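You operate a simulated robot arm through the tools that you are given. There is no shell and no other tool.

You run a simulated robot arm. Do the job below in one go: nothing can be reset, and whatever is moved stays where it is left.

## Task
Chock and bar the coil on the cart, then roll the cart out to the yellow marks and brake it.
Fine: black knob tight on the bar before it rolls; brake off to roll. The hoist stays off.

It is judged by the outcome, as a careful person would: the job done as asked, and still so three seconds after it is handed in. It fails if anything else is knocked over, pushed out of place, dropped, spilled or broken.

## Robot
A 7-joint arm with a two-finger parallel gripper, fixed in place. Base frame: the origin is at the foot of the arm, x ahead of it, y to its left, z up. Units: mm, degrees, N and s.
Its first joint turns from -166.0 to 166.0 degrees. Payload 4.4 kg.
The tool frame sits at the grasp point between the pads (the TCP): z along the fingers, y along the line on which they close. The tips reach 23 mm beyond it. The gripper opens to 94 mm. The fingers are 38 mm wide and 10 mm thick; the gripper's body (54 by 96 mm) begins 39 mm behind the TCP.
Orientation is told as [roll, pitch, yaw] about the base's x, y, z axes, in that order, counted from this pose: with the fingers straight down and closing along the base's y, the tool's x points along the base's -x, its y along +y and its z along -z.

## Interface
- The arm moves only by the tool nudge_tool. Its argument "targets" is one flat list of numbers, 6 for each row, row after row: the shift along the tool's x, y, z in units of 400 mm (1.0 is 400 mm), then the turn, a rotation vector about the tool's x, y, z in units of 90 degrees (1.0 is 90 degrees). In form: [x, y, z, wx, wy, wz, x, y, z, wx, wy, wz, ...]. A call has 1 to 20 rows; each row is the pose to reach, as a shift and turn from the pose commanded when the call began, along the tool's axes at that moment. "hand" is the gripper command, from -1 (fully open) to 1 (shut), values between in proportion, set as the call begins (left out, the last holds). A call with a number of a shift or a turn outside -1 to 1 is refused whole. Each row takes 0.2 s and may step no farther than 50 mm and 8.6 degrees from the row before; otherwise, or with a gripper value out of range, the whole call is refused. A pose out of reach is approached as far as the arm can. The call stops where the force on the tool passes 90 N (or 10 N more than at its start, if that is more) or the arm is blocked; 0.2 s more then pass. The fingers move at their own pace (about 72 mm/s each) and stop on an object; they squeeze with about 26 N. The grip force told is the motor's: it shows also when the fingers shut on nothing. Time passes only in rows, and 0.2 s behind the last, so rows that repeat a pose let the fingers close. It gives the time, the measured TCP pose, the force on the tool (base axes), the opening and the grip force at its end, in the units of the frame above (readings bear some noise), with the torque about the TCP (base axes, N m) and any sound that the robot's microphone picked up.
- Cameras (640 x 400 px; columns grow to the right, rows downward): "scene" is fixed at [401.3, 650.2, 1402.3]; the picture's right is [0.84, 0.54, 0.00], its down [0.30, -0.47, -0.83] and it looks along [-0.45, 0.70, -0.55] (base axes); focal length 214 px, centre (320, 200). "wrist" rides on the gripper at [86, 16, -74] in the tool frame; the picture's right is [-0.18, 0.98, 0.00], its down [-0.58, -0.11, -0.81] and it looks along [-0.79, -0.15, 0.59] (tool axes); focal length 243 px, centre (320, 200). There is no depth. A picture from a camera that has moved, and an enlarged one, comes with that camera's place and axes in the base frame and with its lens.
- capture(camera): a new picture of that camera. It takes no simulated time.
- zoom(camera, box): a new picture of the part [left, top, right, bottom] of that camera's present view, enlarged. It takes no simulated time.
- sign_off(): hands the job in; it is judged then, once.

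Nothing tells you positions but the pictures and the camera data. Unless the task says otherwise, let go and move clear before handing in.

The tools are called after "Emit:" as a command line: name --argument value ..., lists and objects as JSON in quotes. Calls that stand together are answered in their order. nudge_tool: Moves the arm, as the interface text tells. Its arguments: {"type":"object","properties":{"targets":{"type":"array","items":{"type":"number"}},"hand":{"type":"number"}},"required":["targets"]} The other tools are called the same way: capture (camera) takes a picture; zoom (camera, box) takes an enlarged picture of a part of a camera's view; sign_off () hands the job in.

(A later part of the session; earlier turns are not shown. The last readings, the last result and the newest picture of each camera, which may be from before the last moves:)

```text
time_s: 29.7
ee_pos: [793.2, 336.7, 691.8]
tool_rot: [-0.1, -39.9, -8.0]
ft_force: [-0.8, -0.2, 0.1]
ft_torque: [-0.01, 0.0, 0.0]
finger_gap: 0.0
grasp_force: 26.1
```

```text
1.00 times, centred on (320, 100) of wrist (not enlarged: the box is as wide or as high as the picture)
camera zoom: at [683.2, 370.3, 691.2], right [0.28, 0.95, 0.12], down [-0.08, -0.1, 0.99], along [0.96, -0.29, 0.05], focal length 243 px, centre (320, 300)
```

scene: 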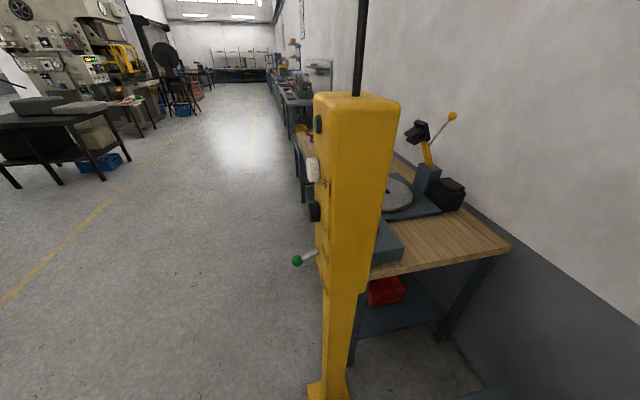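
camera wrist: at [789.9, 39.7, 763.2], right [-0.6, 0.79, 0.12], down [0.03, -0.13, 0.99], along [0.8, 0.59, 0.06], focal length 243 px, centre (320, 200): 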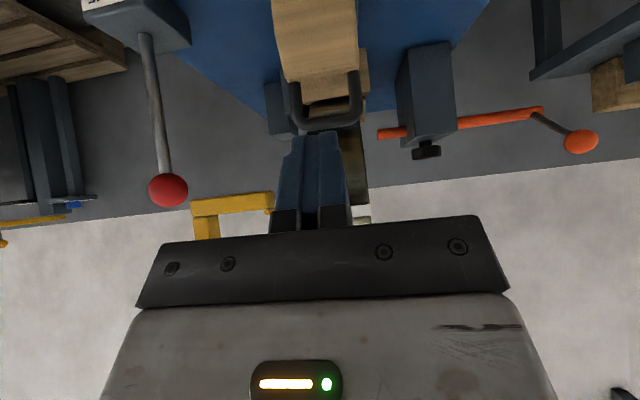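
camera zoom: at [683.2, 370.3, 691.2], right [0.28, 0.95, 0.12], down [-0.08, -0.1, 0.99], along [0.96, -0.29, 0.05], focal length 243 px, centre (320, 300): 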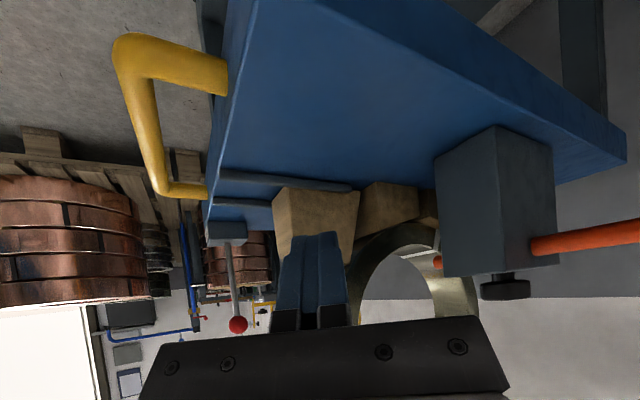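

The chock now stands against the cradle and the coil. I'll zoom in on the contact and the bar block.

Emit:
zoom --camera "wrist" --box '[310, 100, 390, 150]'

Emit:
zoom --camera "wrist" --box '[420, 100, 580, 200]'

Emit:
zoom --camera "wrist" --box '[520, 60, 800, 220]'

```text
8.00 times, centred on (350, 125) of wrist
camera zoom: at [683.2, 370.3, 691.2], right [0.28, 0.95, 0.12], down [-0.08, -0.1, 0.99], along [0.96, -0.29, 0.05], focal length 1941 px, centre (80, 800)
```

zoom: 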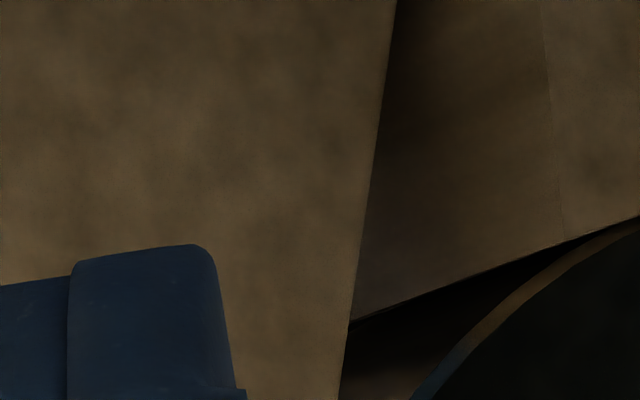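

```text
4.00 times, centred on (500, 150) of wrist
camera zoom: at [683.2, 370.3, 691.2], right [0.28, 0.95, 0.12], down [-0.08, -0.1, 0.99], along [0.96, -0.29, 0.05], focal length 970 px, centre (-400, 400)
```

zoom: 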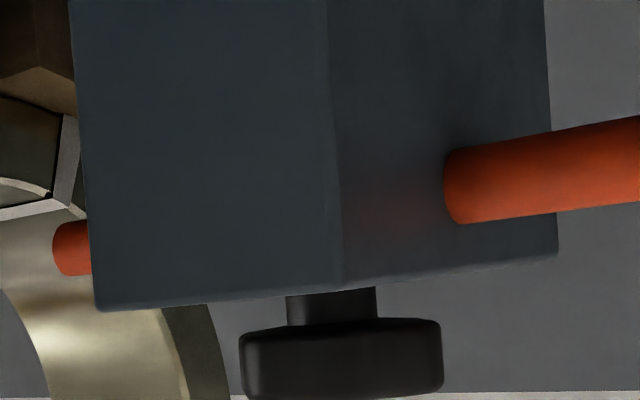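

```text
refused: 800 is not a number from 0 to 640
```

Emit:
zoom --camera "wrist" --box '[310, 130, 390, 180]'

Emit:
zoom --camera "wrist" --box '[320, 60, 400, 110]'

```text
8.00 times, centred on (350, 155) of wrist
camera zoom: at [683.2, 370.3, 691.2], right [0.28, 0.95, 0.12], down [-0.08, -0.1, 0.99], along [0.96, -0.29, 0.05], focal length 1941 px, centre (80, 560)
```

zoom: 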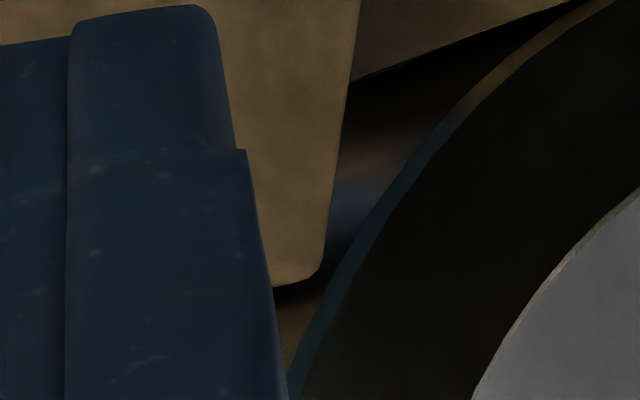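

```text
8.00 times, centred on (360, 85) of wrist
camera zoom: at [683.2, 370.3, 691.2], right [0.28, 0.95, 0.12], down [-0.08, -0.1, 0.99], along [0.96, -0.29, 0.05], focal length 1941 px, centre (0, 1120)
```

zoom: 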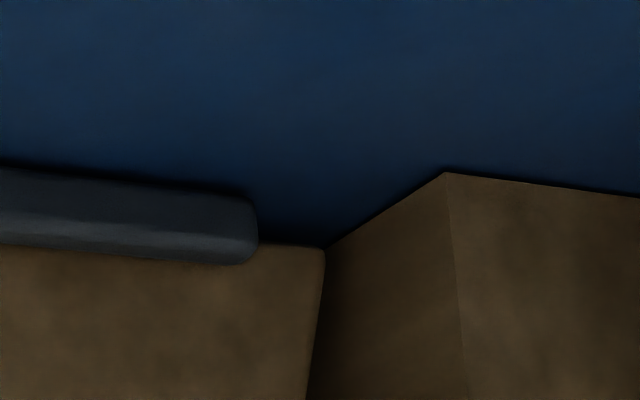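

The chock is hard against the cradle and snug to the coil, so it's as far home as it goes. Next is the bar. I'll bring a partly open gripper above its orange lever ball at about (845, 569, 744).

Emit:
nudge_tool --targets '[-0.0227, 0.068, -0.036, -0.0571, -0.0075, -0.0625, -0.0454, 0.1359, -0.0721, -0.1143, -0.015, -0.1251, -0.0681, 0.2039, -0.1081, -0.1714, -0.0225, -0.1876, -0.0909, 0.2719, -0.1442, -0.2286, -0.03, -0.2502, -0.1136, 0.3399, -0.1802, -0.2857, -0.0375, -0.3127, -0.1363, 0.4078, -0.2163, -0.3429, -0.045, -0.3753, -0.159, 0.4758, -0.2523, -0.4, -0.0525, -0.4378]' --hand -0.35

Emit:
capture --camera "wrist"

Emit:
zoom --camera "wrist" --box '[0, 0, 640, 100]'

```text
time_s: 31.3
ee_pos: [804.8, 527.3, 807.2]
tool_rot: [0.1, -44.8, 45.1]
ft_force: [0.7, 0.5, -0.2]
ft_torque: [0.0, -0.06, 0.01]
finger_gap: 63.7
grasp_force: 0.0
```

```text
taken
camera wrist: at [712.8, 459.6, 798.6], right [-0.6, 0.79, 0.13], down [-0.03, -0.19, 0.98], along [0.8, 0.59, 0.14], focal length 243 px, centre (320, 200)
```

wrist: 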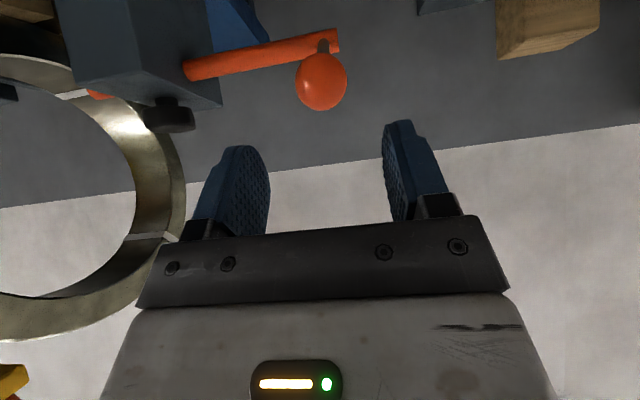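

```text
1.00 times, centred on (320, 50) of wrist (not enlarged: the box is as wide or as high as the picture)
camera zoom: at [712.8, 459.6, 798.6], right [-0.6, 0.79, 0.13], down [-0.03, -0.19, 0.98], along [0.8, 0.59, 0.14], focal length 243 px, centre (320, 350)
```

zoom: 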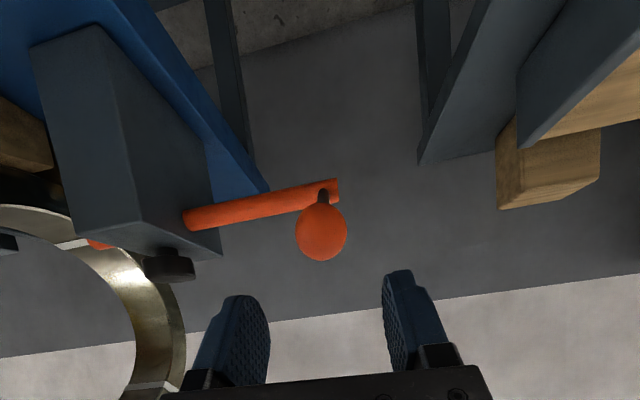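

The ball triangulates to (844, 570, 744), directly ahead along the finger axis. I'll move in so that the open fingers straddle it.

Emit:
nudge_tool --targets '[0.0025, 0.0013, 0.0531, 0, 0, 0, 0.005, 0.0025, 0.1061, 0, 0, 0, 0.0075, 0.0038, 0.1592, 0, 0, 0, 0.01, 0.005, 0.2122, 0, 0, 0]'

Emit:
capture --camera "wrist"

```text
time_s: 32.3
ee_pos: [844.7, 571.0, 747.6]
tool_rot: [-0.1, -44.8, 45.2]
ft_force: [-0.6, 0.9, -0.2]
ft_torque: [-0.03, 0.04, 0.02]
finger_gap: 63.6
grasp_force: 0.0
```

```text
taken
camera wrist: at [753.4, 502.2, 738.9], right [-0.61, 0.78, 0.13], down [-0.03, -0.19, 0.98], along [0.79, 0.59, 0.14], focal length 243 px, centre (320, 200)
```

wrist: 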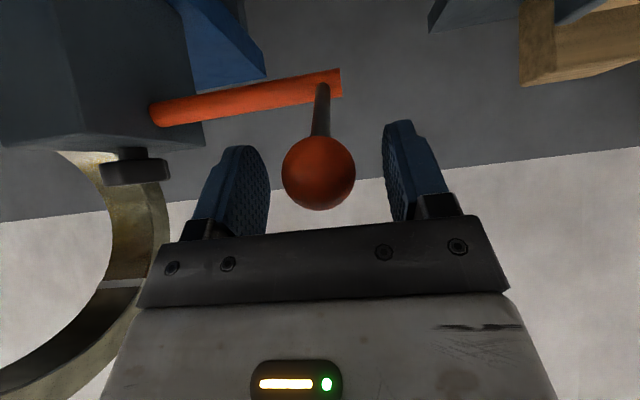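

The ball is between the fingers. Now I slide sideways along the bar axis so the outer finger pushes the ball and drives the bar through the bore.

Emit:
nudge_tool --targets '[0, -0.015, 0, 0, 0, 0, 0, -0.03, 0, 0, 0, 0, 0, -0.045, 0, 0, 0, 0, 0, -0.06, 0, 0, 0, 0, 0, -0.075, 0, 0, 0, 0, 0, -0.09, 0, 0, 0, 0, 0, -0.105, 0, 0, 0, 0, 0, -0.12, 0, 0, 0, 0]'

Emit:
capture --camera "wrist"

```text
time_s: 34.1
ee_pos: [880.1, 535.4, 749.5]
tool_rot: [0.0, -44.8, 45.2]
ft_force: [-1.0, -0.2, 0.7]
ft_torque: [0.04, 0.04, -0.02]
finger_gap: 64.0
grasp_force: 0.2
```

```text
taken
camera wrist: at [787.4, 468.3, 739.8], right [-0.61, 0.79, 0.13], down [-0.03, -0.19, 0.98], along [0.8, 0.59, 0.14], focal length 243 px, centre (320, 200)
```

wrist: 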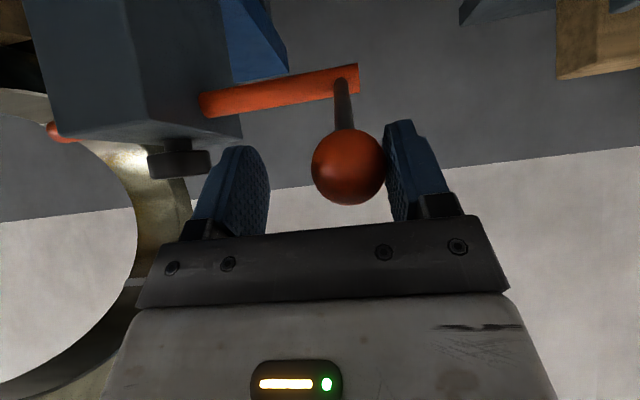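

The bar slides easily and follows the finger. I'll continue another 80 mm.

Emit:
nudge_tool --targets '[0, -0.02, 0, 0, 0, 0, 0, -0.04, 0, 0, 0, 0, 0, -0.06, 0, 0, 0, 0, 0, -0.08, 0, 0, 0, 0, 0, -0.1, 0, 0, 0, 0, 0, -0.12, 0, 0, 0, 0, 0, -0.14, 0, 0, 0, 0, 0, -0.16, 0, 0, 0, 0, 0, -0.18, 0, 0, 0, 0, 0, -0.2, 0, 0, 0, 0]'

Emit:
capture --camera "wrist"

Emit:
zoom --camera "wrist" --box '[0, 0, 320, 200]'

```text
time_s: 36.3
ee_pos: [935.8, 478.5, 749.9]
tool_rot: [0.0, -44.7, 45.3]
ft_force: [0.1, 0.5, -0.6]
ft_torque: [0.03, 0.02, -0.01]
finger_gap: 63.3
grasp_force: 0.4
```

```text
taken
camera wrist: at [844.0, 410.8, 740.3], right [-0.61, 0.79, 0.13], down [-0.03, -0.19, 0.98], along [0.8, 0.59, 0.14], focal length 243 px, centre (320, 200)
```

wrist: 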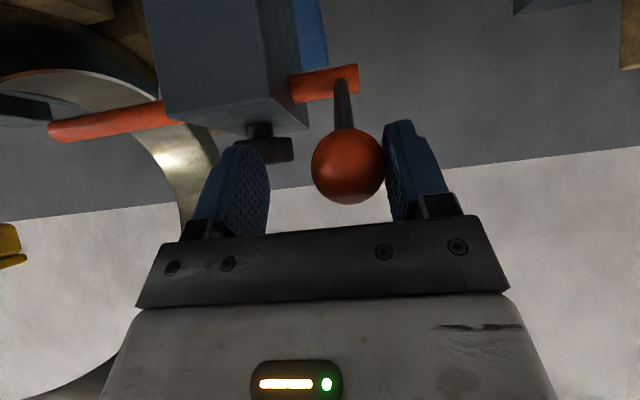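

```text
2.00 times, centred on (160, 100) of wrist
camera zoom: at [844.0, 410.8, 740.3], right [-0.61, 0.79, 0.13], down [-0.03, -0.19, 0.98], along [0.8, 0.59, 0.14], focal length 485 px, centre (640, 400)
```

zoom: 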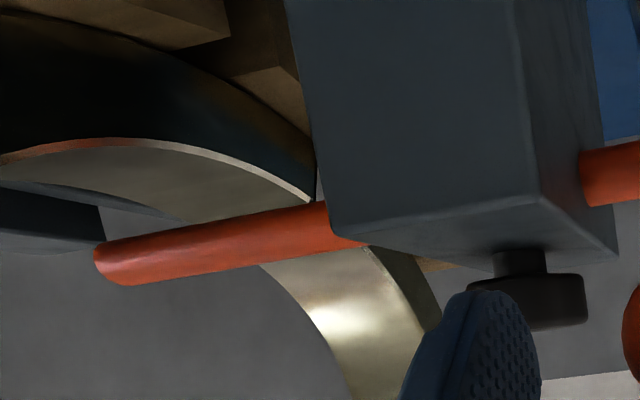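

The bar end is now passing through the bore. I'll zoom on the post beyond the coil to see where the bar end should finish.

Emit:
zoom --camera "wrist" --box '[0, 60, 128, 140]'

Emit:
zoom --camera "wrist" --box '[0, 0, 160, 100]'

Emit:
zoom --camera "wrist" --box '[240, 40, 400, 140]'

```text
5.00 times, centred on (64, 100) of wrist
camera zoom: at [844.0, 410.8, 740.3], right [-0.61, 0.79, 0.13], down [-0.03, -0.19, 0.98], along [0.8, 0.59, 0.14], focal length 1213 px, centre (1600, 700)
```

zoom: 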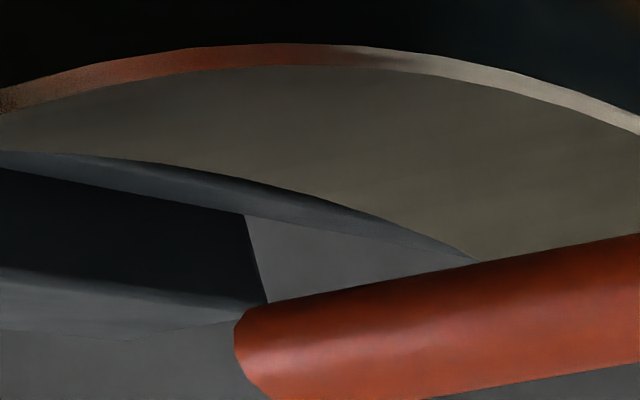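

```text
4.00 times, centred on (80, 50) of wrist
camera zoom: at [844.0, 410.8, 740.3], right [-0.61, 0.79, 0.13], down [-0.03, -0.19, 0.98], along [0.8, 0.59, 0.14], focal length 970 px, centre (1280, 800)
```

zoom: 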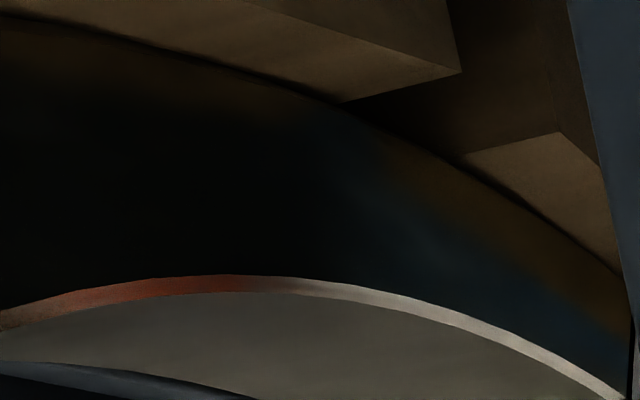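

```text
4.00 times, centred on (320, 90) of wrist
camera zoom: at [844.0, 410.8, 740.3], right [-0.61, 0.79, 0.13], down [-0.03, -0.19, 0.98], along [0.8, 0.59, 0.14], focal length 970 px, centre (320, 640)
```

zoom: 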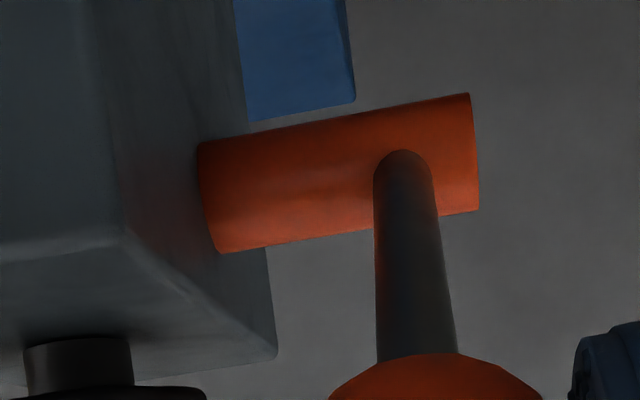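

The bar end now shows at the coil's far face, with a rest post just below its line. I'll push on in fine steps until the lever reaches the block.

Emit:
nudge_tool --targets '[0, -0.0075, 0, 0, 0, 0, 0, -0.015, 0, 0, 0, 0, 0, -0.0225, 0, 0, 0, 0, 0, -0.03, 0, 0, 0, 0, 0, -0.0375, 0, 0, 0, 0, 0, -0.045, 0, 0, 0, 0, 0, -0.0525, 0, 0, 0, 0, 0, -0.06, 0, 0, 0, 0]'

Emit:
capture --camera "wrist"

Emit:
zoom --camera "wrist" --box '[0, 60, 128, 140]'

```text
time_s: 38.1
ee_pos: [952.9, 463.1, 748.6]
tool_rot: [0.0, -44.8, 45.3]
ft_force: [-1.6, 1.6, 0.7]
ft_torque: [0.03, 0.04, -0.03]
finger_gap: 64.4
grasp_force: 0.9
```

```text
taken
camera wrist: at [860.8, 394.7, 738.9], right [-0.61, 0.78, 0.13], down [-0.03, -0.19, 0.98], along [0.79, 0.59, 0.14], focal length 243 px, centre (320, 200)
```

wrist: 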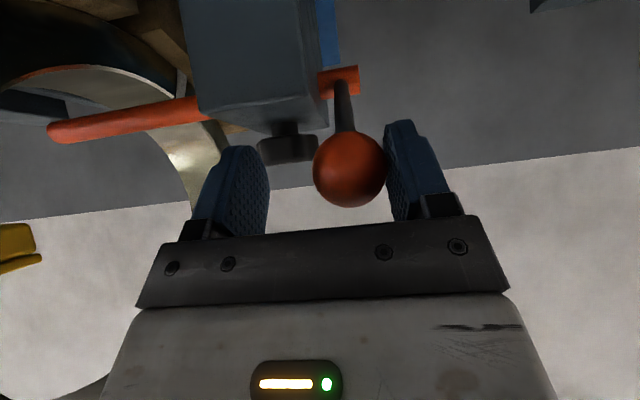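

```text
5.00 times, centred on (64, 100) of wrist
camera zoom: at [860.8, 394.7, 738.9], right [-0.61, 0.78, 0.13], down [-0.03, -0.19, 0.98], along [0.79, 0.59, 0.14], focal length 1213 px, centre (1600, 700)
```

zoom: 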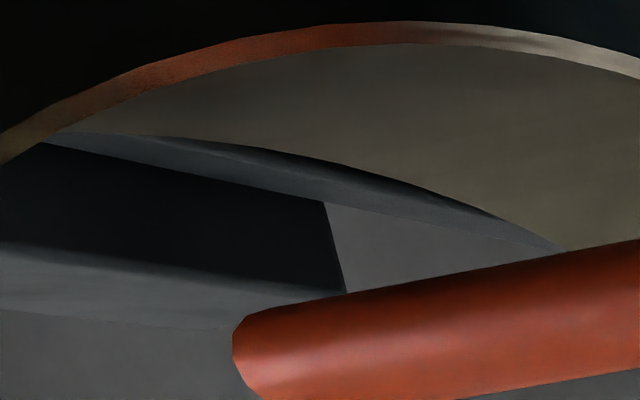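

About 15 mm remain before the lever meets the block, so I'll go in 2 mm steps.

Emit:
nudge_tool --targets '[0, -0.005, 0, 0, 0, 0, 0, -0.01, 0, 0, 0, 0, 0, -0.015, 0, 0, 0, 0, 0, -0.02, 0, 0, 0, 0]'

Emit:
zoom --camera "wrist" --box '[240, 40, 400, 140]'

```text
time_s: 39.1
ee_pos: [958.9, 456.9, 748.3]
tool_rot: [0.0, -44.8, 45.1]
ft_force: [-2.5, 1.6, -0.5]
ft_torque: [0.05, 0.01, 0.01]
finger_gap: 64.4
grasp_force: 0.5
```

```text
4.00 times, centred on (320, 90) of wrist
camera zoom: at [867.2, 388.7, 739.1], right [-0.61, 0.79, 0.13], down [-0.03, -0.19, 0.98], along [0.79, 0.59, 0.14], focal length 970 px, centre (320, 640)
```

zoom: 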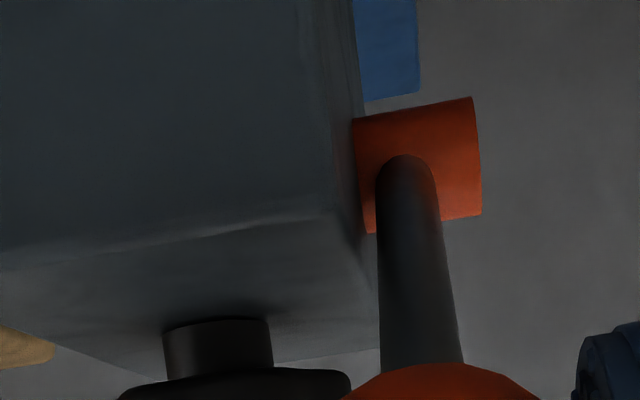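

The lever stub is about 5 mm from the block. A few more millimetres will bring it home.

Emit:
nudge_tool --targets '[0, -0.004, 0, 0, 0, 0, 0, -0.008, 0, 0, 0, 0, 0, -0.012, 0, 0, 0, 0]'

Emit:
zoom --camera "wrist" --box '[240, 40, 400, 140]'

```text
time_s: 39.9
ee_pos: [963.2, 454.8, 748.4]
tool_rot: [0.0, -44.8, 45.2]
ft_force: [-1.1, 1.7, -0.1]
ft_torque: [0.0, 0.0, 0.02]
finger_gap: 64.3
grasp_force: 1.4
```

```text
4.00 times, centred on (320, 90) of wrist
camera zoom: at [870.9, 385.4, 739.5], right [-0.61, 0.79, 0.13], down [-0.03, -0.19, 0.98], along [0.8, 0.59, 0.14], focal length 970 px, centre (320, 640)
```

zoom: 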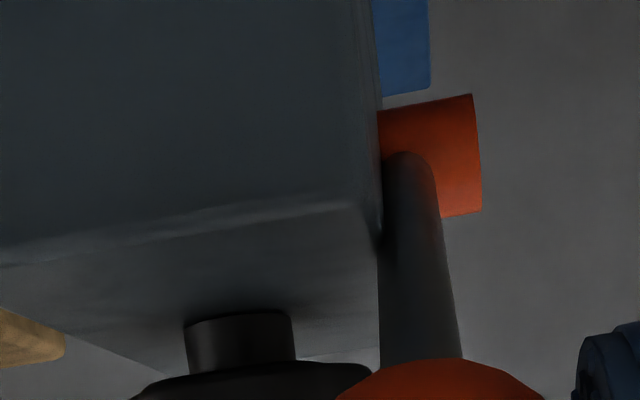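

Emit:
nudge_tool --targets '[0, -0.004, 0, 0, 0, 0, 0, -0.008, 0, 0, 0, 0, 0, -0.012, 0, 0, 0, 0]'

Emit:
zoom --camera "wrist" --box '[240, 40, 400, 140]'

```text
time_s: 40.7
ee_pos: [965.8, 449.7, 749.7]
tool_rot: [0.0, -44.9, 45.2]
ft_force: [-0.3, 2.4, -0.2]
ft_torque: [0.02, -0.01, -0.02]
finger_gap: 64.6
grasp_force: 1.5
```

```text
4.00 times, centred on (320, 90) of wrist
camera zoom: at [873.5, 381.8, 739.6], right [-0.61, 0.79, 0.13], down [-0.03, -0.19, 0.98], along [0.8, 0.59, 0.14], focal length 970 px, centre (320, 640)
```

zoom: 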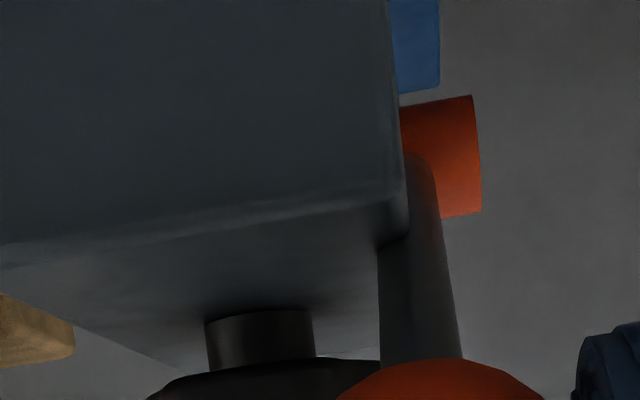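

The lever has reached the block's face, and the bar end is well past the coil. I'll check whether there's a firm stop a few millimetres further.

Emit:
nudge_tool --targets '[0, -0.003, 0, 0, 0, 0, 0, -0.006, 0, 0, 0, 0, 0, -0.009, 0, 0, 0, 0]'

Emit:
zoom --camera "wrist" --box '[240, 40, 400, 140]'

Emit:
capture --camera "wrist"

```text
time_s: 41.5
ee_pos: [969.2, 448.4, 749.2]
tool_rot: [0.0, -44.8, 45.4]
ft_force: [-2.0, 1.9, -1.4]
ft_torque: [0.01, -0.02, 0.04]
finger_gap: 64.3
grasp_force: 1.3
```

```text
4.00 times, centred on (320, 90) of wrist
camera zoom: at [876.3, 379.7, 739.8], right [-0.61, 0.79, 0.13], down [-0.03, -0.19, 0.98], along [0.79, 0.59, 0.14], focal length 970 px, centre (320, 640)
```

zoom: 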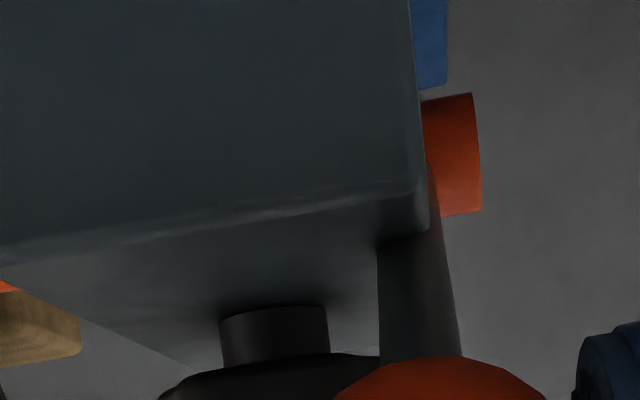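

```text
taken
camera wrist: at [876.3, 379.7, 739.8], right [-0.61, 0.79, 0.13], down [-0.03, -0.19, 0.98], along [0.79, 0.59, 0.14], focal length 243 px, centre (320, 200)
```

wrist: 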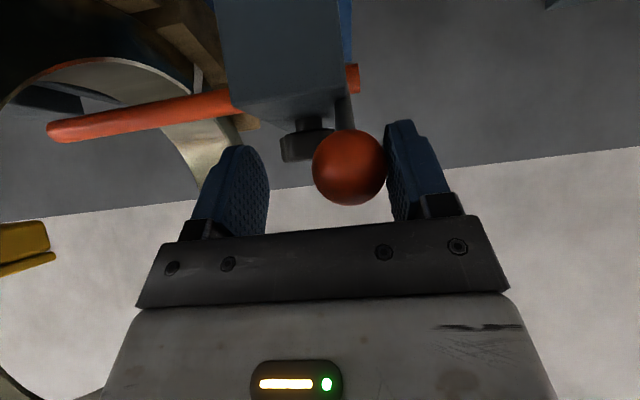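

The bar is fully home with its lever at the block and its end past the coil by about 40 mm. I'll back the fingers off the ball and inspect from above.

Emit:
nudge_tool --targets '[0, 0.02, 0, 0, 0, 0, 0, 0.032, 0, 0, 0, 0, 0, 0.032, -0.1, 0, 0, 0, 0, 0.032, -0.2, 0, 0, 0, 0, 0.032, -0.3, 0, 0, 0]'

Emit:
capture --camera "wrist"

Emit:
zoom --camera "wrist" --box '[0, 0, 320, 200]'

```text
time_s: 42.7
ee_pos: [897.1, 395.3, 833.8]
tool_rot: [0.0, -44.8, 45.2]
ft_force: [-1.7, 0.3, 0.4]
ft_torque: [0.03, -0.04, -0.02]
finger_gap: 63.6
grasp_force: 0.1
```

```text
taken
camera wrist: at [805.2, 328.1, 824.4], right [-0.61, 0.79, 0.13], down [-0.03, -0.19, 0.98], along [0.8, 0.59, 0.14], focal length 243 px, centre (320, 200)
```

wrist: 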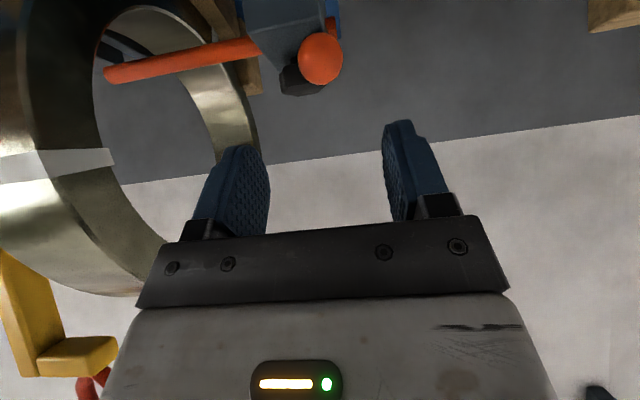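

```text
2.00 times, centred on (160, 100) of wrist
camera zoom: at [805.2, 328.1, 824.4], right [-0.61, 0.79, 0.13], down [-0.03, -0.19, 0.98], along [0.8, 0.59, 0.14], focal length 485 px, centre (640, 400)
```

zoom: 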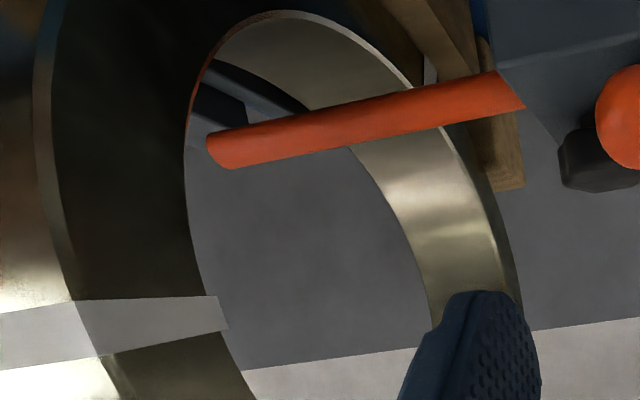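

The bar clearly runs right through the bore. I'll swing round to the near/right view to check its far end against the post there.

Emit:
nudge_tool --targets '[0.062, -0.0642, -0.0444, -0.0121, -0.0126, -0.0102, 0.1241, -0.1284, -0.0889, -0.0242, -0.0251, -0.0204, 0.1861, -0.1926, -0.1333, -0.0363, -0.0377, -0.0307, 0.2481, -0.2568, -0.1778, -0.0484, -0.0502, -0.0409, 0.3102, -0.321, -0.2222, -0.0606, -0.0628, -0.0511, 0.3722, -0.3852, -0.2667, -0.0727, -0.0753, -0.0613, 0.4342, -0.4494, -0.3111, -0.0848, -0.0879, -0.0716, 0.4963, -0.5136, -0.3556, -0.0969, -0.1004, -0.0818, 0.5583, -0.5778, -0.4, -0.109, -0.113, -0.092]'

Emit:
capture --camera "wrist"

Emit:
zoom --camera "wrist" --box '[180, 0, 420, 150]'

```text
time_s: 44.7
ee_pos: [872.3, 42.1, 790.6]
tool_rot: [-0.2, -55.1, 58.1]
ft_force: [0.3, -0.4, -0.8]
ft_torque: [0.03, 0.01, -0.01]
finger_gap: 63.3
grasp_force: 0.0
```

```text
taken
camera wrist: at [799.8, -42.7, 761.0], right [-0.78, 0.61, 0.15], down [-0.08, -0.34, 0.94], along [0.62, 0.72, 0.31], focal length 243 px, centre (320, 200)
```

wrist: 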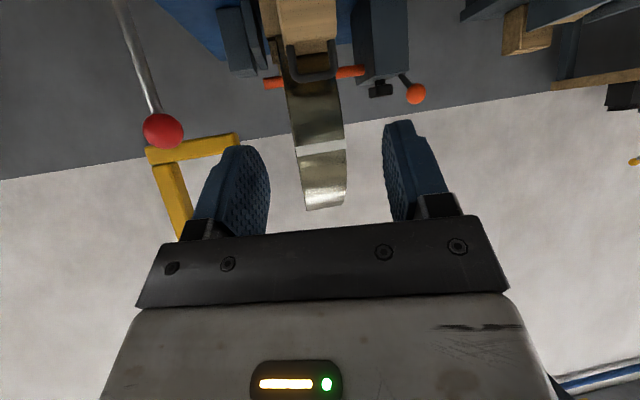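

```text
2.67 times, centred on (300, 75) of wrist
camera zoom: at [799.8, -42.7, 761.0], right [-0.78, 0.61, 0.15], down [-0.08, -0.34, 0.94], along [0.62, 0.72, 0.31], focal length 647 px, centre (373, 533)
```

zoom: 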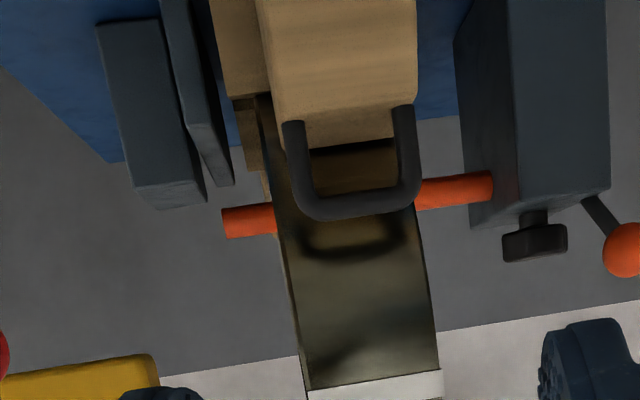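

The bar passes right through and sticks out on the far side, just above the short post, so it's done. Next is the black knob, so I'll go back around in front of the bar block at a safe height.

Emit:
nudge_tool --targets '[-0.0599, 0.0578, 0.0571, 0.0178, 0.0063, 0.0136, -0.1199, 0.1156, 0.1142, 0.0356, 0.0125, 0.0272, -0.1798, 0.1733, 0.1713, 0.0533, 0.0188, 0.0408, -0.2398, 0.2311, 0.2284, 0.0711, 0.025, 0.0544, -0.2997, 0.2889, 0.2856, 0.0889, 0.0313, 0.0681, -0.3597, 0.3467, 0.3427, 0.1067, 0.0375, 0.0817, -0.4196, 0.4044, 0.3998, 0.1244, 0.0438, 0.0953, -0.4796, 0.4622, 0.4569, 0.1422, 0.05, 0.1089, -0.5395, 0.52, 0.514, 0.16, 0.0563, 0.1225]' --hand -1

Emit:
capture --camera "wrist"

Emit:
zoom --camera "wrist" --box '[200, 0, 400, 60]'

```text
time_s: 46.7
ee_pos: [850.5, 400.7, 850.7]
tool_rot: [-0.1, -49.9, 39.9]
ft_force: [0.9, 1.2, -0.1]
ft_torque: [0.01, 0.01, 0.01]
finger_gap: 94.1
grasp_force: 0.0
```

```text
taken
camera wrist: at [753.6, 341.7, 831.0], right [-0.54, 0.83, 0.14], down [-0.12, -0.24, 0.96], along [0.83, 0.5, 0.23], focal length 243 px, centre (320, 200)
```

wrist: 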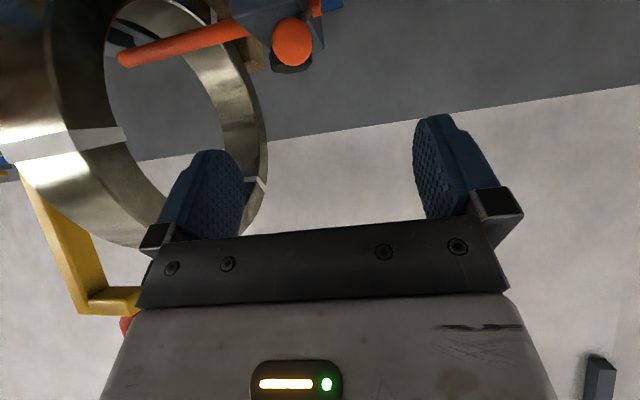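

```text
3.20 times, centred on (300, 30) of wrist
camera zoom: at [753.6, 341.7, 831.0], right [-0.54, 0.83, 0.14], down [-0.12, -0.24, 0.96], along [0.83, 0.5, 0.23], focal length 776 px, centre (384, 744)
```

zoom: 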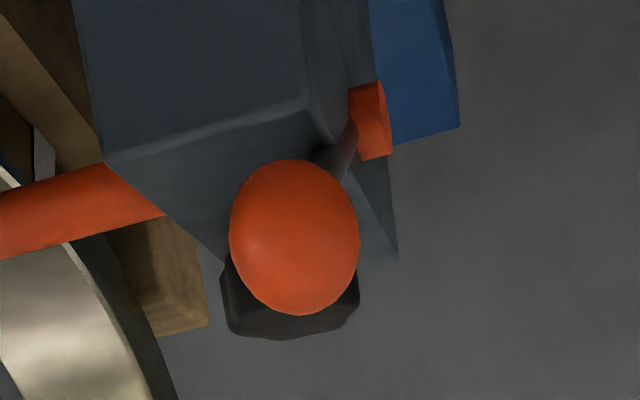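

The orange ball sits in front of the knob from this angle, so I need to come in over it at a slant. I'll test the reach by moving outward at this height first.

Emit:
nudge_tool --targets '[-0.0448, -0.0139, 0.0531, 0.0213, 0, 0.0179, -0.0895, -0.0278, 0.1063, 0.0425, 0, 0.0358, -0.1343, -0.0416, 0.1594, 0.0638, 0, 0.0537, -0.179, -0.0555, 0.2125, 0.085, 0, 0.0716]'

Emit:
zoom --camera "wrist" --box '[0, 0, 640, 10]'

```text
time_s: 47.7
ee_pos: [950.8, 455.2, 846.8]
tool_rot: [0.0, -49.9, 30.0]
ft_force: [0.3, 0.2, -0.3]
ft_torque: [-0.04, 0.0, -0.03]
finger_gap: 94.0
grasp_force: 0.0
```

```text
1.00 times, centred on (320, 5) of wrist (not enlarged: the box is as wide or as high as the picture)
camera zoom: at [844.6, 413.4, 827.8], right [-0.39, 0.91, 0.14], down [-0.16, -0.21, 0.96], along [0.91, 0.35, 0.23], focal length 243 px, centre (320, 395)
```

zoom: 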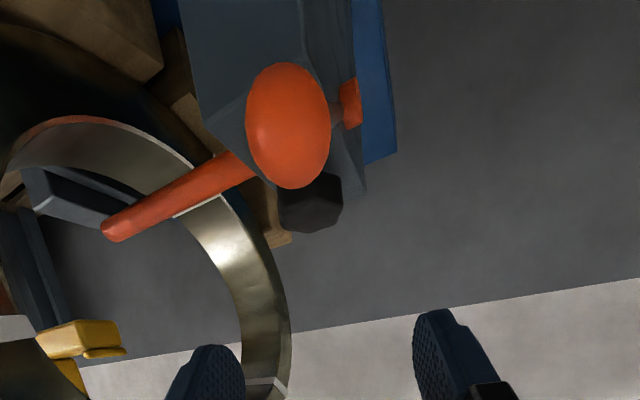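

That pose is fully reachable. I'll continue out to hover over the knob.

Emit:
nudge_tool --targets '[-0.0348, -0.0024, 0.0529, 0.0085, 0, 0.0072, -0.0695, -0.0048, 0.1059, 0.017, 0, 0.0143, -0.1043, -0.0071, 0.1588, 0.0255, 0, 0.0215, -0.139, -0.0095, 0.2117, 0.034, 0, 0.0286]'

Emit:
zoom --camera "wrist" --box '[0, 0, 640, 10]'

```text
time_s: 48.7
ee_pos: [1039.4, 500.2, 834.8]
tool_rot: [0.0, -49.8, 25.9]
ft_force: [-0.9, -0.4, -0.4]
ft_torque: [0.0, -0.04, 0.01]
finger_gap: 93.9
grasp_force: 0.2
```

```text
1.00 times, centred on (320, 5) of wrist (not enlarged: the box is as wide or as high as the picture)
camera zoom: at [930.9, 467.6, 816.3], right [-0.32, 0.94, 0.14], down [-0.17, -0.2, 0.96], along [0.93, 0.29, 0.22], focal length 243 px, centre (320, 395)
```

zoom: 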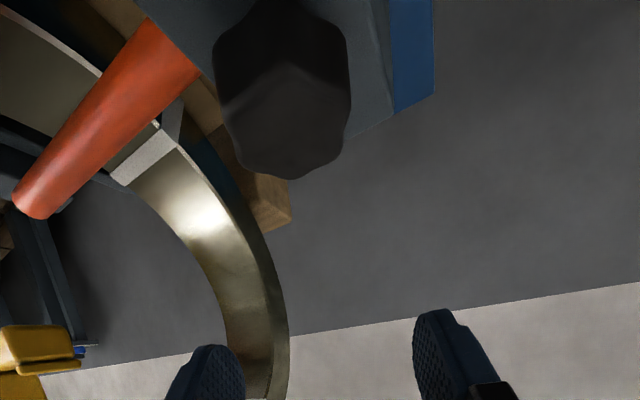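

I can hover right over the knob at this tilt. A steeper finger angle would make turning easier, so I'll test whether the arm can reach here with the fingers closer to vertical.

Emit:
nudge_tool --targets '[0, 0, 0, 0, 0.09, 0, 0, 0, 0, 0, 0.18, 0, 0, 0, 0, 0, 0.27, 0]'

Emit:
zoom --camera "wrist" --box '[0, 0, 640, 200]'

```text
time_s: 49.5
ee_pos: [1038.4, 500.2, 836.4]
tool_rot: [0.0, -25.5, 25.9]
ft_force: [0.5, -0.1, -0.4]
ft_torque: [0.02, 0.05, -0.03]
finger_gap: 94.2
grasp_force: 0.1
```

```text
1.00 times, centred on (320, 100) of wrist (not enlarged: the box is as wide or as high as the picture)
camera zoom: at [933.0, 468.6, 864.9], right [-0.28, 0.96, 0.08], down [0.21, -0.02, 0.98], along [0.94, 0.29, -0.19], focal length 243 px, centre (320, 300)
```

zoom: 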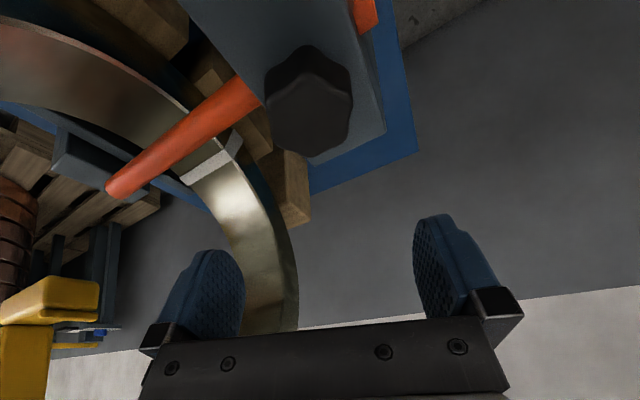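

It reaches easily at 25° tilt, so I'll try going nearly vertical.

Emit:
nudge_tool --targets '[0, 0, 0, 0, 0.09, 0, 0, 0, 0, 0, 0.18, 0, 0, 0, 0, 0, 0.27, 0, 0, 0, 0, 0, 0.283, 0]'

Emit:
zoom --camera "wrist" --box '[0, 0, 640, 400]'

```text
time_s: 50.5
ee_pos: [1039.1, 501.0, 836.7]
tool_rot: [-0.1, -0.2, 25.9]
ft_force: [0.5, -0.2, -0.5]
ft_torque: [-0.02, -0.01, 0.0]
finger_gap: 93.9
grasp_force: 0.1
```

```text
1.00 times, centred on (320, 200) of wrist (not enlarged: the box is as wide or as high as the picture)
camera zoom: at [953.7, 479.3, 910.3], right [-0.26, 0.96, 0.0], down [0.57, 0.16, 0.81], along [0.78, 0.21, -0.59], focal length 243 px, centre (320, 200)
```

zoom: 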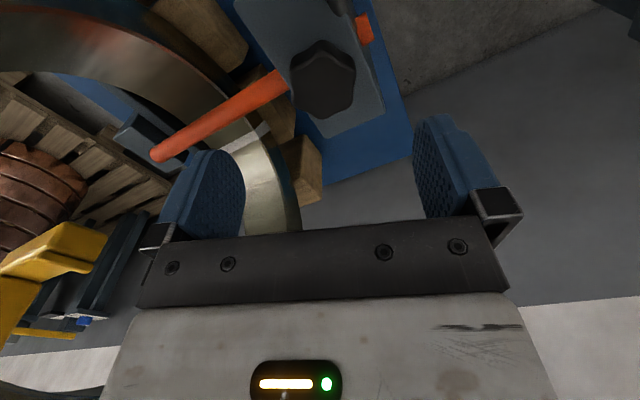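

The fingers can point straight down over the knob, which is ideal for turning it with the wrist. I'll zoom in to centre on it.

Emit:
zoom --camera "wrist" --box '[240, 20, 400, 120]'

```text
4.00 times, centred on (320, 70) of wrist
camera zoom: at [953.7, 479.3, 910.3], right [-0.26, 0.96, 0.0], down [0.57, 0.16, 0.81], along [0.78, 0.21, -0.59], focal length 970 px, centre (320, 720)
```

zoom: 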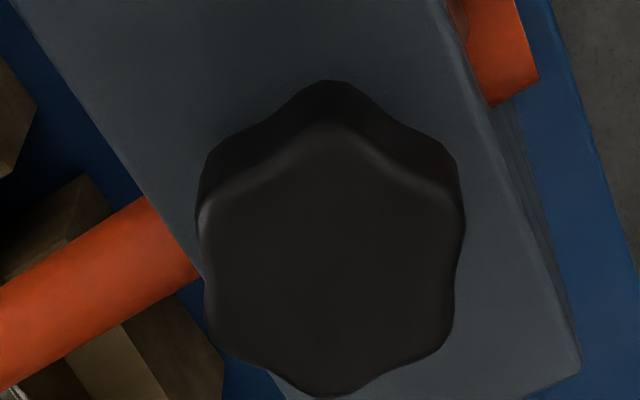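

The knob has six lobes, is about 50 mm across, and is centred at about (1047.5, 507.5) with its top at z ≈ 735. I'll centre over it and pre-rotate the wrist counter-clockwise, so I have room to turn it clockwise.

Emit:
nudge_tool --targets '[-0.0043, 0.0009, 0, 0, 0, -0.09, -0.0087, 0.0018, 0, 0, 0, -0.18, -0.013, 0.0028, 0, 0, 0, -0.27, -0.0173, 0.0037, 0, 0, 0, -0.36, -0.0217, 0.0046, 0, 0, 0, -0.45, -0.026, 0.0055, 0, 0, 0, -0.54]'

Emit:
zoom --camera "wrist" --box '[0, 0, 640, 200]'

```text
time_s: 51.9
ee_pos: [1047.6, 507.4, 836.8]
tool_rot: [-0.2, -0.1, 74.5]
ft_force: [0.6, -0.3, -0.5]
ft_torque: [0.03, -0.02, -0.03]
finger_gap: 94.0
grasp_force: 0.2
```

```text
1.00 times, centred on (320, 100) of wrist (not enlarged: the box is as wide or as high as the picture)
camera zoom: at [1008.6, 429.7, 909.8], right [-0.9, 0.44, 0.0], down [0.26, 0.53, 0.81], along [0.36, 0.73, -0.59], focal length 243 px, centre (320, 300)
```

zoom: 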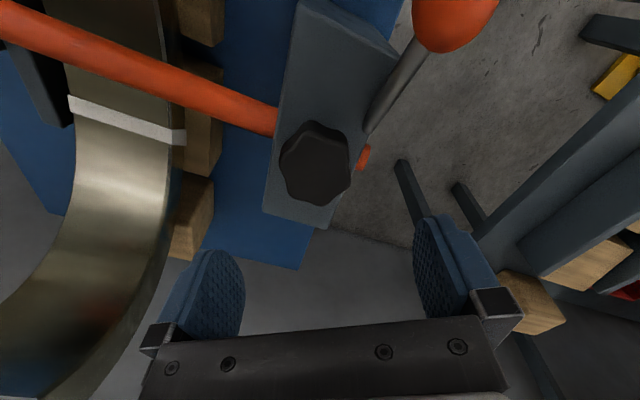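

Emit:
zoom --camera "wrist" --box '[240, 10, 400, 110]'

```text
4.00 times, centred on (320, 60) of wrist
camera zoom: at [1008.6, 429.7, 909.8], right [-0.9, 0.44, 0.0], down [0.26, 0.53, 0.81], along [0.36, 0.73, -0.59], focal length 970 px, centre (320, 760)
```

zoom: 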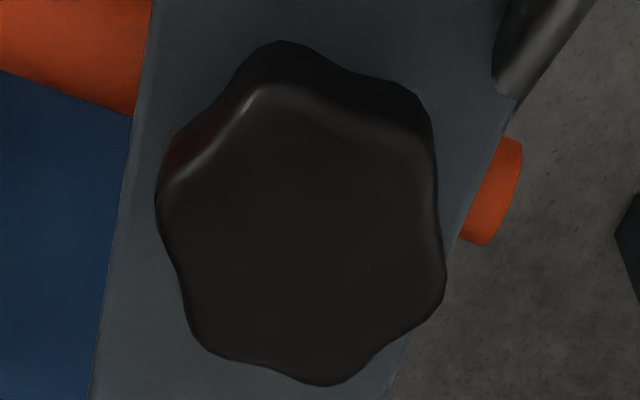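

The centre holds at about (1048, 507). I'll add 8° so the pads face pairs of lobes, then go straight down around the knob.

Emit:
nudge_tool --targets '[0, 0, 0, 0, 0, -0.09, 0, 0, 0.07, 0, 0, -0.09, 0, 0, 0.14, 0, 0, -0.09, 0, 0, 0.21, 0, 0, -0.09, 0, 0, 0.24, 0, 0, -0.09]'

Emit:
zoom --camera "wrist" --box '[160, 0, 480, 200]'

```text
time_s: 53.1
ee_pos: [1047.1, 509.0, 740.7]
tool_rot: [-0.2, -0.1, 82.7]
ft_force: [0.7, 0.2, 0.2]
ft_torque: [-0.01, 0.01, 0.02]
finger_gap: 93.9
grasp_force: 0.0
```

```text
2.00 times, centred on (320, 100) of wrist
camera zoom: at [1019.2, 426.6, 814.8], right [-0.95, 0.31, 0.0], down [0.18, 0.56, 0.81], along [0.25, 0.77, -0.59], focal length 485 px, centre (320, 400)
```

zoom: 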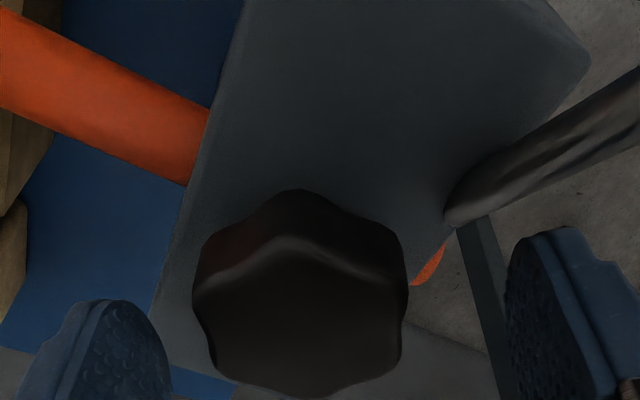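

The knob is between the fingers. I'll trim 4 mm, go down the last 11 mm and close.

Emit:
nudge_tool --targets '[0.009, -0.002, 0.014, 0, 0, 0, 0.009, -0.002, 0.028, 0, 0, 0]'

Emit:
nudge_tool --targets '[0, 0, 0, 0, 0, 0, 0, 0, 0, 0, 0, 0, 0, 0, 0, 0, 0, 0, 0, 0, 0, 0, 0, 0]' --hand 1

Emit:
zoom --camera "wrist" --box '[160, 0, 480, 200]'

```text
time_s: 53.7
ee_pos: [1049.3, 505.6, 736.6]
tool_rot: [-0.6, -0.3, 82.7]
ft_force: [6.9, 10.1, 53.0]
ft_torque: [-0.4, 2.55, -0.46]
finger_gap: 91.5
grasp_force: 0.0
```

```text
time_s: 54.2
ee_pos: [1049.6, 505.5, 734.2]
tool_rot: [-0.4, -0.2, 82.6]
ft_force: [30.7, -18.6, 0.0]
ft_torque: [0.07, 0.06, 0.0]
finger_gap: 51.4
grasp_force: 25.6
stopped in row 2: the force on the tool passed its limit at 94 N (the readings are from after the stop); the commanded pose is now the measured one
```

```text
2.00 times, centred on (320, 100) of wrist
camera zoom: at [1021.4, 422.5, 807.3], right [-0.95, 0.31, -0.01], down [0.18, 0.56, 0.81], along [0.25, 0.77, -0.59], focal length 485 px, centre (320, 400)
```

zoom: 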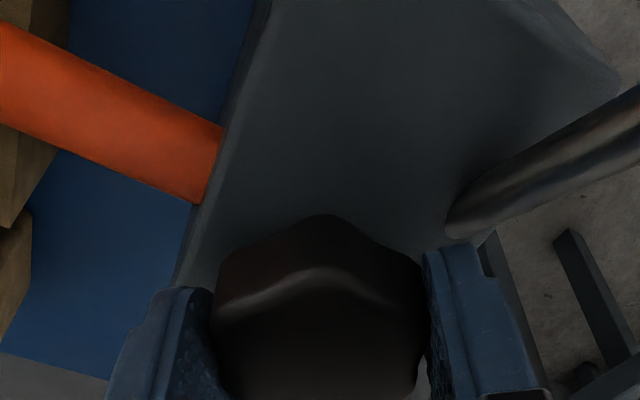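

The fingers have the knob (gap 51 mm). On the way down one fingertip touched the lever stub, but it's clear now that the fingers are closed. I'll relieve the small side load and start turning clockwise while watching the torque.

Emit:
nudge_tool --targets '[0.0013, -0.0025, 0, 0, 0, 0, 0.0013, -0.0025, 0, 0, 0, 0.05, 0.0013, -0.0025, 0, 0, 0, 0.1]'

Emit:
zoom --camera "wrist" --box '[160, 0, 480, 200]'

```text
time_s: 55.0
ee_pos: [1050.8, 506.4, 735.6]
tool_rot: [-0.3, -0.3, 73.6]
ft_force: [73.7, -35.7, 2.8]
ft_torque: [-1.28, -0.06, 0.09]
finger_gap: 51.8
grasp_force: 45.0
```

```text
2.00 times, centred on (320, 100) of wrist
camera zoom: at [1008.8, 428.9, 807.1], right [-0.89, 0.45, -0.01], down [0.26, 0.52, 0.81], along [0.37, 0.72, -0.59], focal length 485 px, centre (320, 400)
```

zoom: 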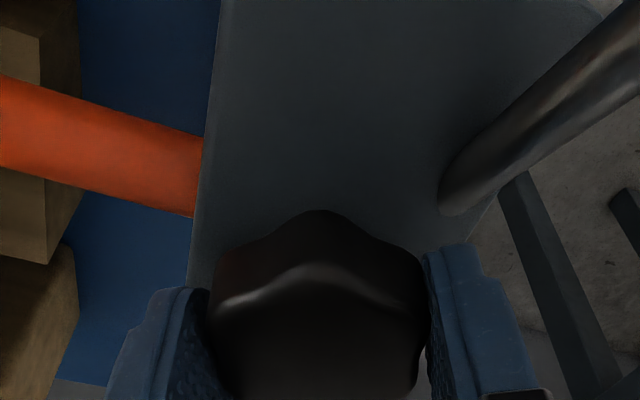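

The knob turned with the fingers but a side load of about 80 N has built up. I'll hold a moment and re-read before deciding how to relieve it.

Emit:
nudge_tool --targets '[0, 0, 0, 0, 0, 0]'

```text
time_s: 55.4
ee_pos: [1048.6, 507.2, 734.1]
tool_rot: [-0.4, -0.3, 73.6]
ft_force: [85.7, -30.8, 3.5]
ft_torque: [0.7, -0.57, 0.14]
finger_gap: 53.4
grasp_force: 44.6
```

The load persists and the grip force has risen, so the grip is off-centre. I'll open slightly to release and look at the knob relative to the fingers before re-gripping.

Emit:
nudge_tool --targets '[0, 0, 0, 0, 0, 0, 0, 0, 0, 0, 0, 0]' --hand -0.4

Emit:
zoom --camera "wrist" --box '[200, 60, 440, 210]'

```text
time_s: 56.0
ee_pos: [1045.8, 509.8, 731.2]
tool_rot: [-0.1, 0.0, 73.7]
ft_force: [0.0, -0.3, 0.0]
ft_torque: [0.01, -0.05, 0.02]
finger_gap: 65.9
grasp_force: 0.0
```

```text
2.67 times, centred on (320, 135) of wrist
camera zoom: at [1005.4, 431.8, 804.6], right [-0.89, 0.45, 0.0], down [0.27, 0.53, 0.81], along [0.37, 0.72, -0.59], focal length 647 px, centre (320, 373)
```

zoom: 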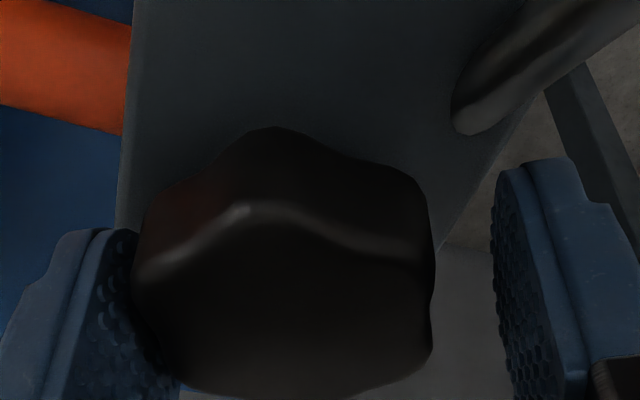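

Released, I can see the knob sits about 5 mm toward the left finger. I'll recentre by 5 mm and grip again.

Emit:
nudge_tool --targets '[0.0025, -0.006, 0, 0, 0, 0, 0.005, -0.0125, 0, 0, 0, 0]'

Emit:
nudge_tool --targets '[0, 0, 0, 0, 0, 0, 0, 0, 0, 0, 0, 0]' --hand 1

```text
time_s: 56.6
ee_pos: [1052.1, 505.7, 732.3]
tool_rot: [-0.1, -0.2, 73.6]
ft_force: [1.0, -0.6, 0.2]
ft_torque: [0.06, 0.0, -0.03]
finger_gap: 66.0
grasp_force: 0.1
```

```text
time_s: 57.2
ee_pos: [1050.3, 505.9, 733.1]
tool_rot: [-0.1, -0.2, 73.9]
ft_force: [-18.1, 20.4, 2.0]
ft_torque: [0.09, 0.78, -0.04]
finger_gap: 51.6
grasp_force: 44.7
```

The load is now only about 27 N and slightly past centre. I'll trim 1 mm back and start turning clockwise.

Emit:
nudge_tool --targets '[-0.0015, 0.0025, 0, 0, 0, 0, -0.0015, 0.0025, 0, 0, 0, 0.06, -0.0015, 0.0025, 0, 0, 0, 0.12]'

```text
time_s: 58.0
ee_pos: [1049.9, 506.4, 732.1]
tool_rot: [0.0, -0.3, 62.9]
ft_force: [-31.2, 23.7, 0.5]
ft_torque: [0.64, 0.05, -0.03]
finger_gap: 51.8
grasp_force: 45.4
```

Emit:
zoom --camera "wrist" --box '[200, 60, 440, 210]'

Emit:
nudge_tool --targets '[0, 0, 0, 0, 0, 0]'

```text
2.67 times, centred on (320, 135) of wrist
camera zoom: at [995.9, 437.6, 805.5], right [-0.79, 0.61, 0.0], down [0.36, 0.47, 0.81], along [0.5, 0.64, -0.59], focal length 647 px, centre (320, 373)
```

zoom: 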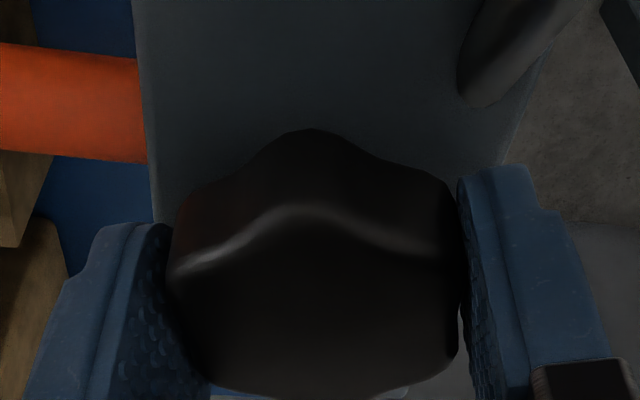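

```text
time_s: 58.4
ee_pos: [1050.6, 505.7, 733.0]
tool_rot: [-0.1, -0.1, 63.0]
ft_force: [-34.8, 27.3, -0.7]
ft_torque: [0.55, 0.73, -0.02]
finger_gap: 51.8
grasp_force: 45.3
```

The knob turns freely with the fingers (torque near zero). I'll test which way a 1 mm shift changes the side load.

Emit:
nudge_tool --targets '[0, 0.0025, 0, 0, 0, 0, 0, 0.0025, 0, 0, 0, 0]'

```text
time_s: 59.0
ee_pos: [1050.4, 505.0, 733.0]
tool_rot: [-0.2, -0.2, 62.9]
ft_force: [-22.5, 30.1, -0.9]
ft_torque: [0.18, 0.43, -0.05]
finger_gap: 51.9
grasp_force: 45.2
```

Moving toward +y reduces it, so I'll shift 3 mm more that way with 1.5 mm forward.

Emit:
nudge_tool --targets '[-0.002, 0.004, 0, 0, 0, 0, -0.004, 0.008, 0, 0, 0, 0]'

```text
time_s: 59.6
ee_pos: [1048.9, 506.5, 733.1]
tool_rot: [-0.2, -0.3, 62.8]
ft_force: [25.4, 7.9, -17.2]
ft_torque: [-0.08, 0.42, -0.02]
finger_gap: 52.1
grasp_force: 44.8
```

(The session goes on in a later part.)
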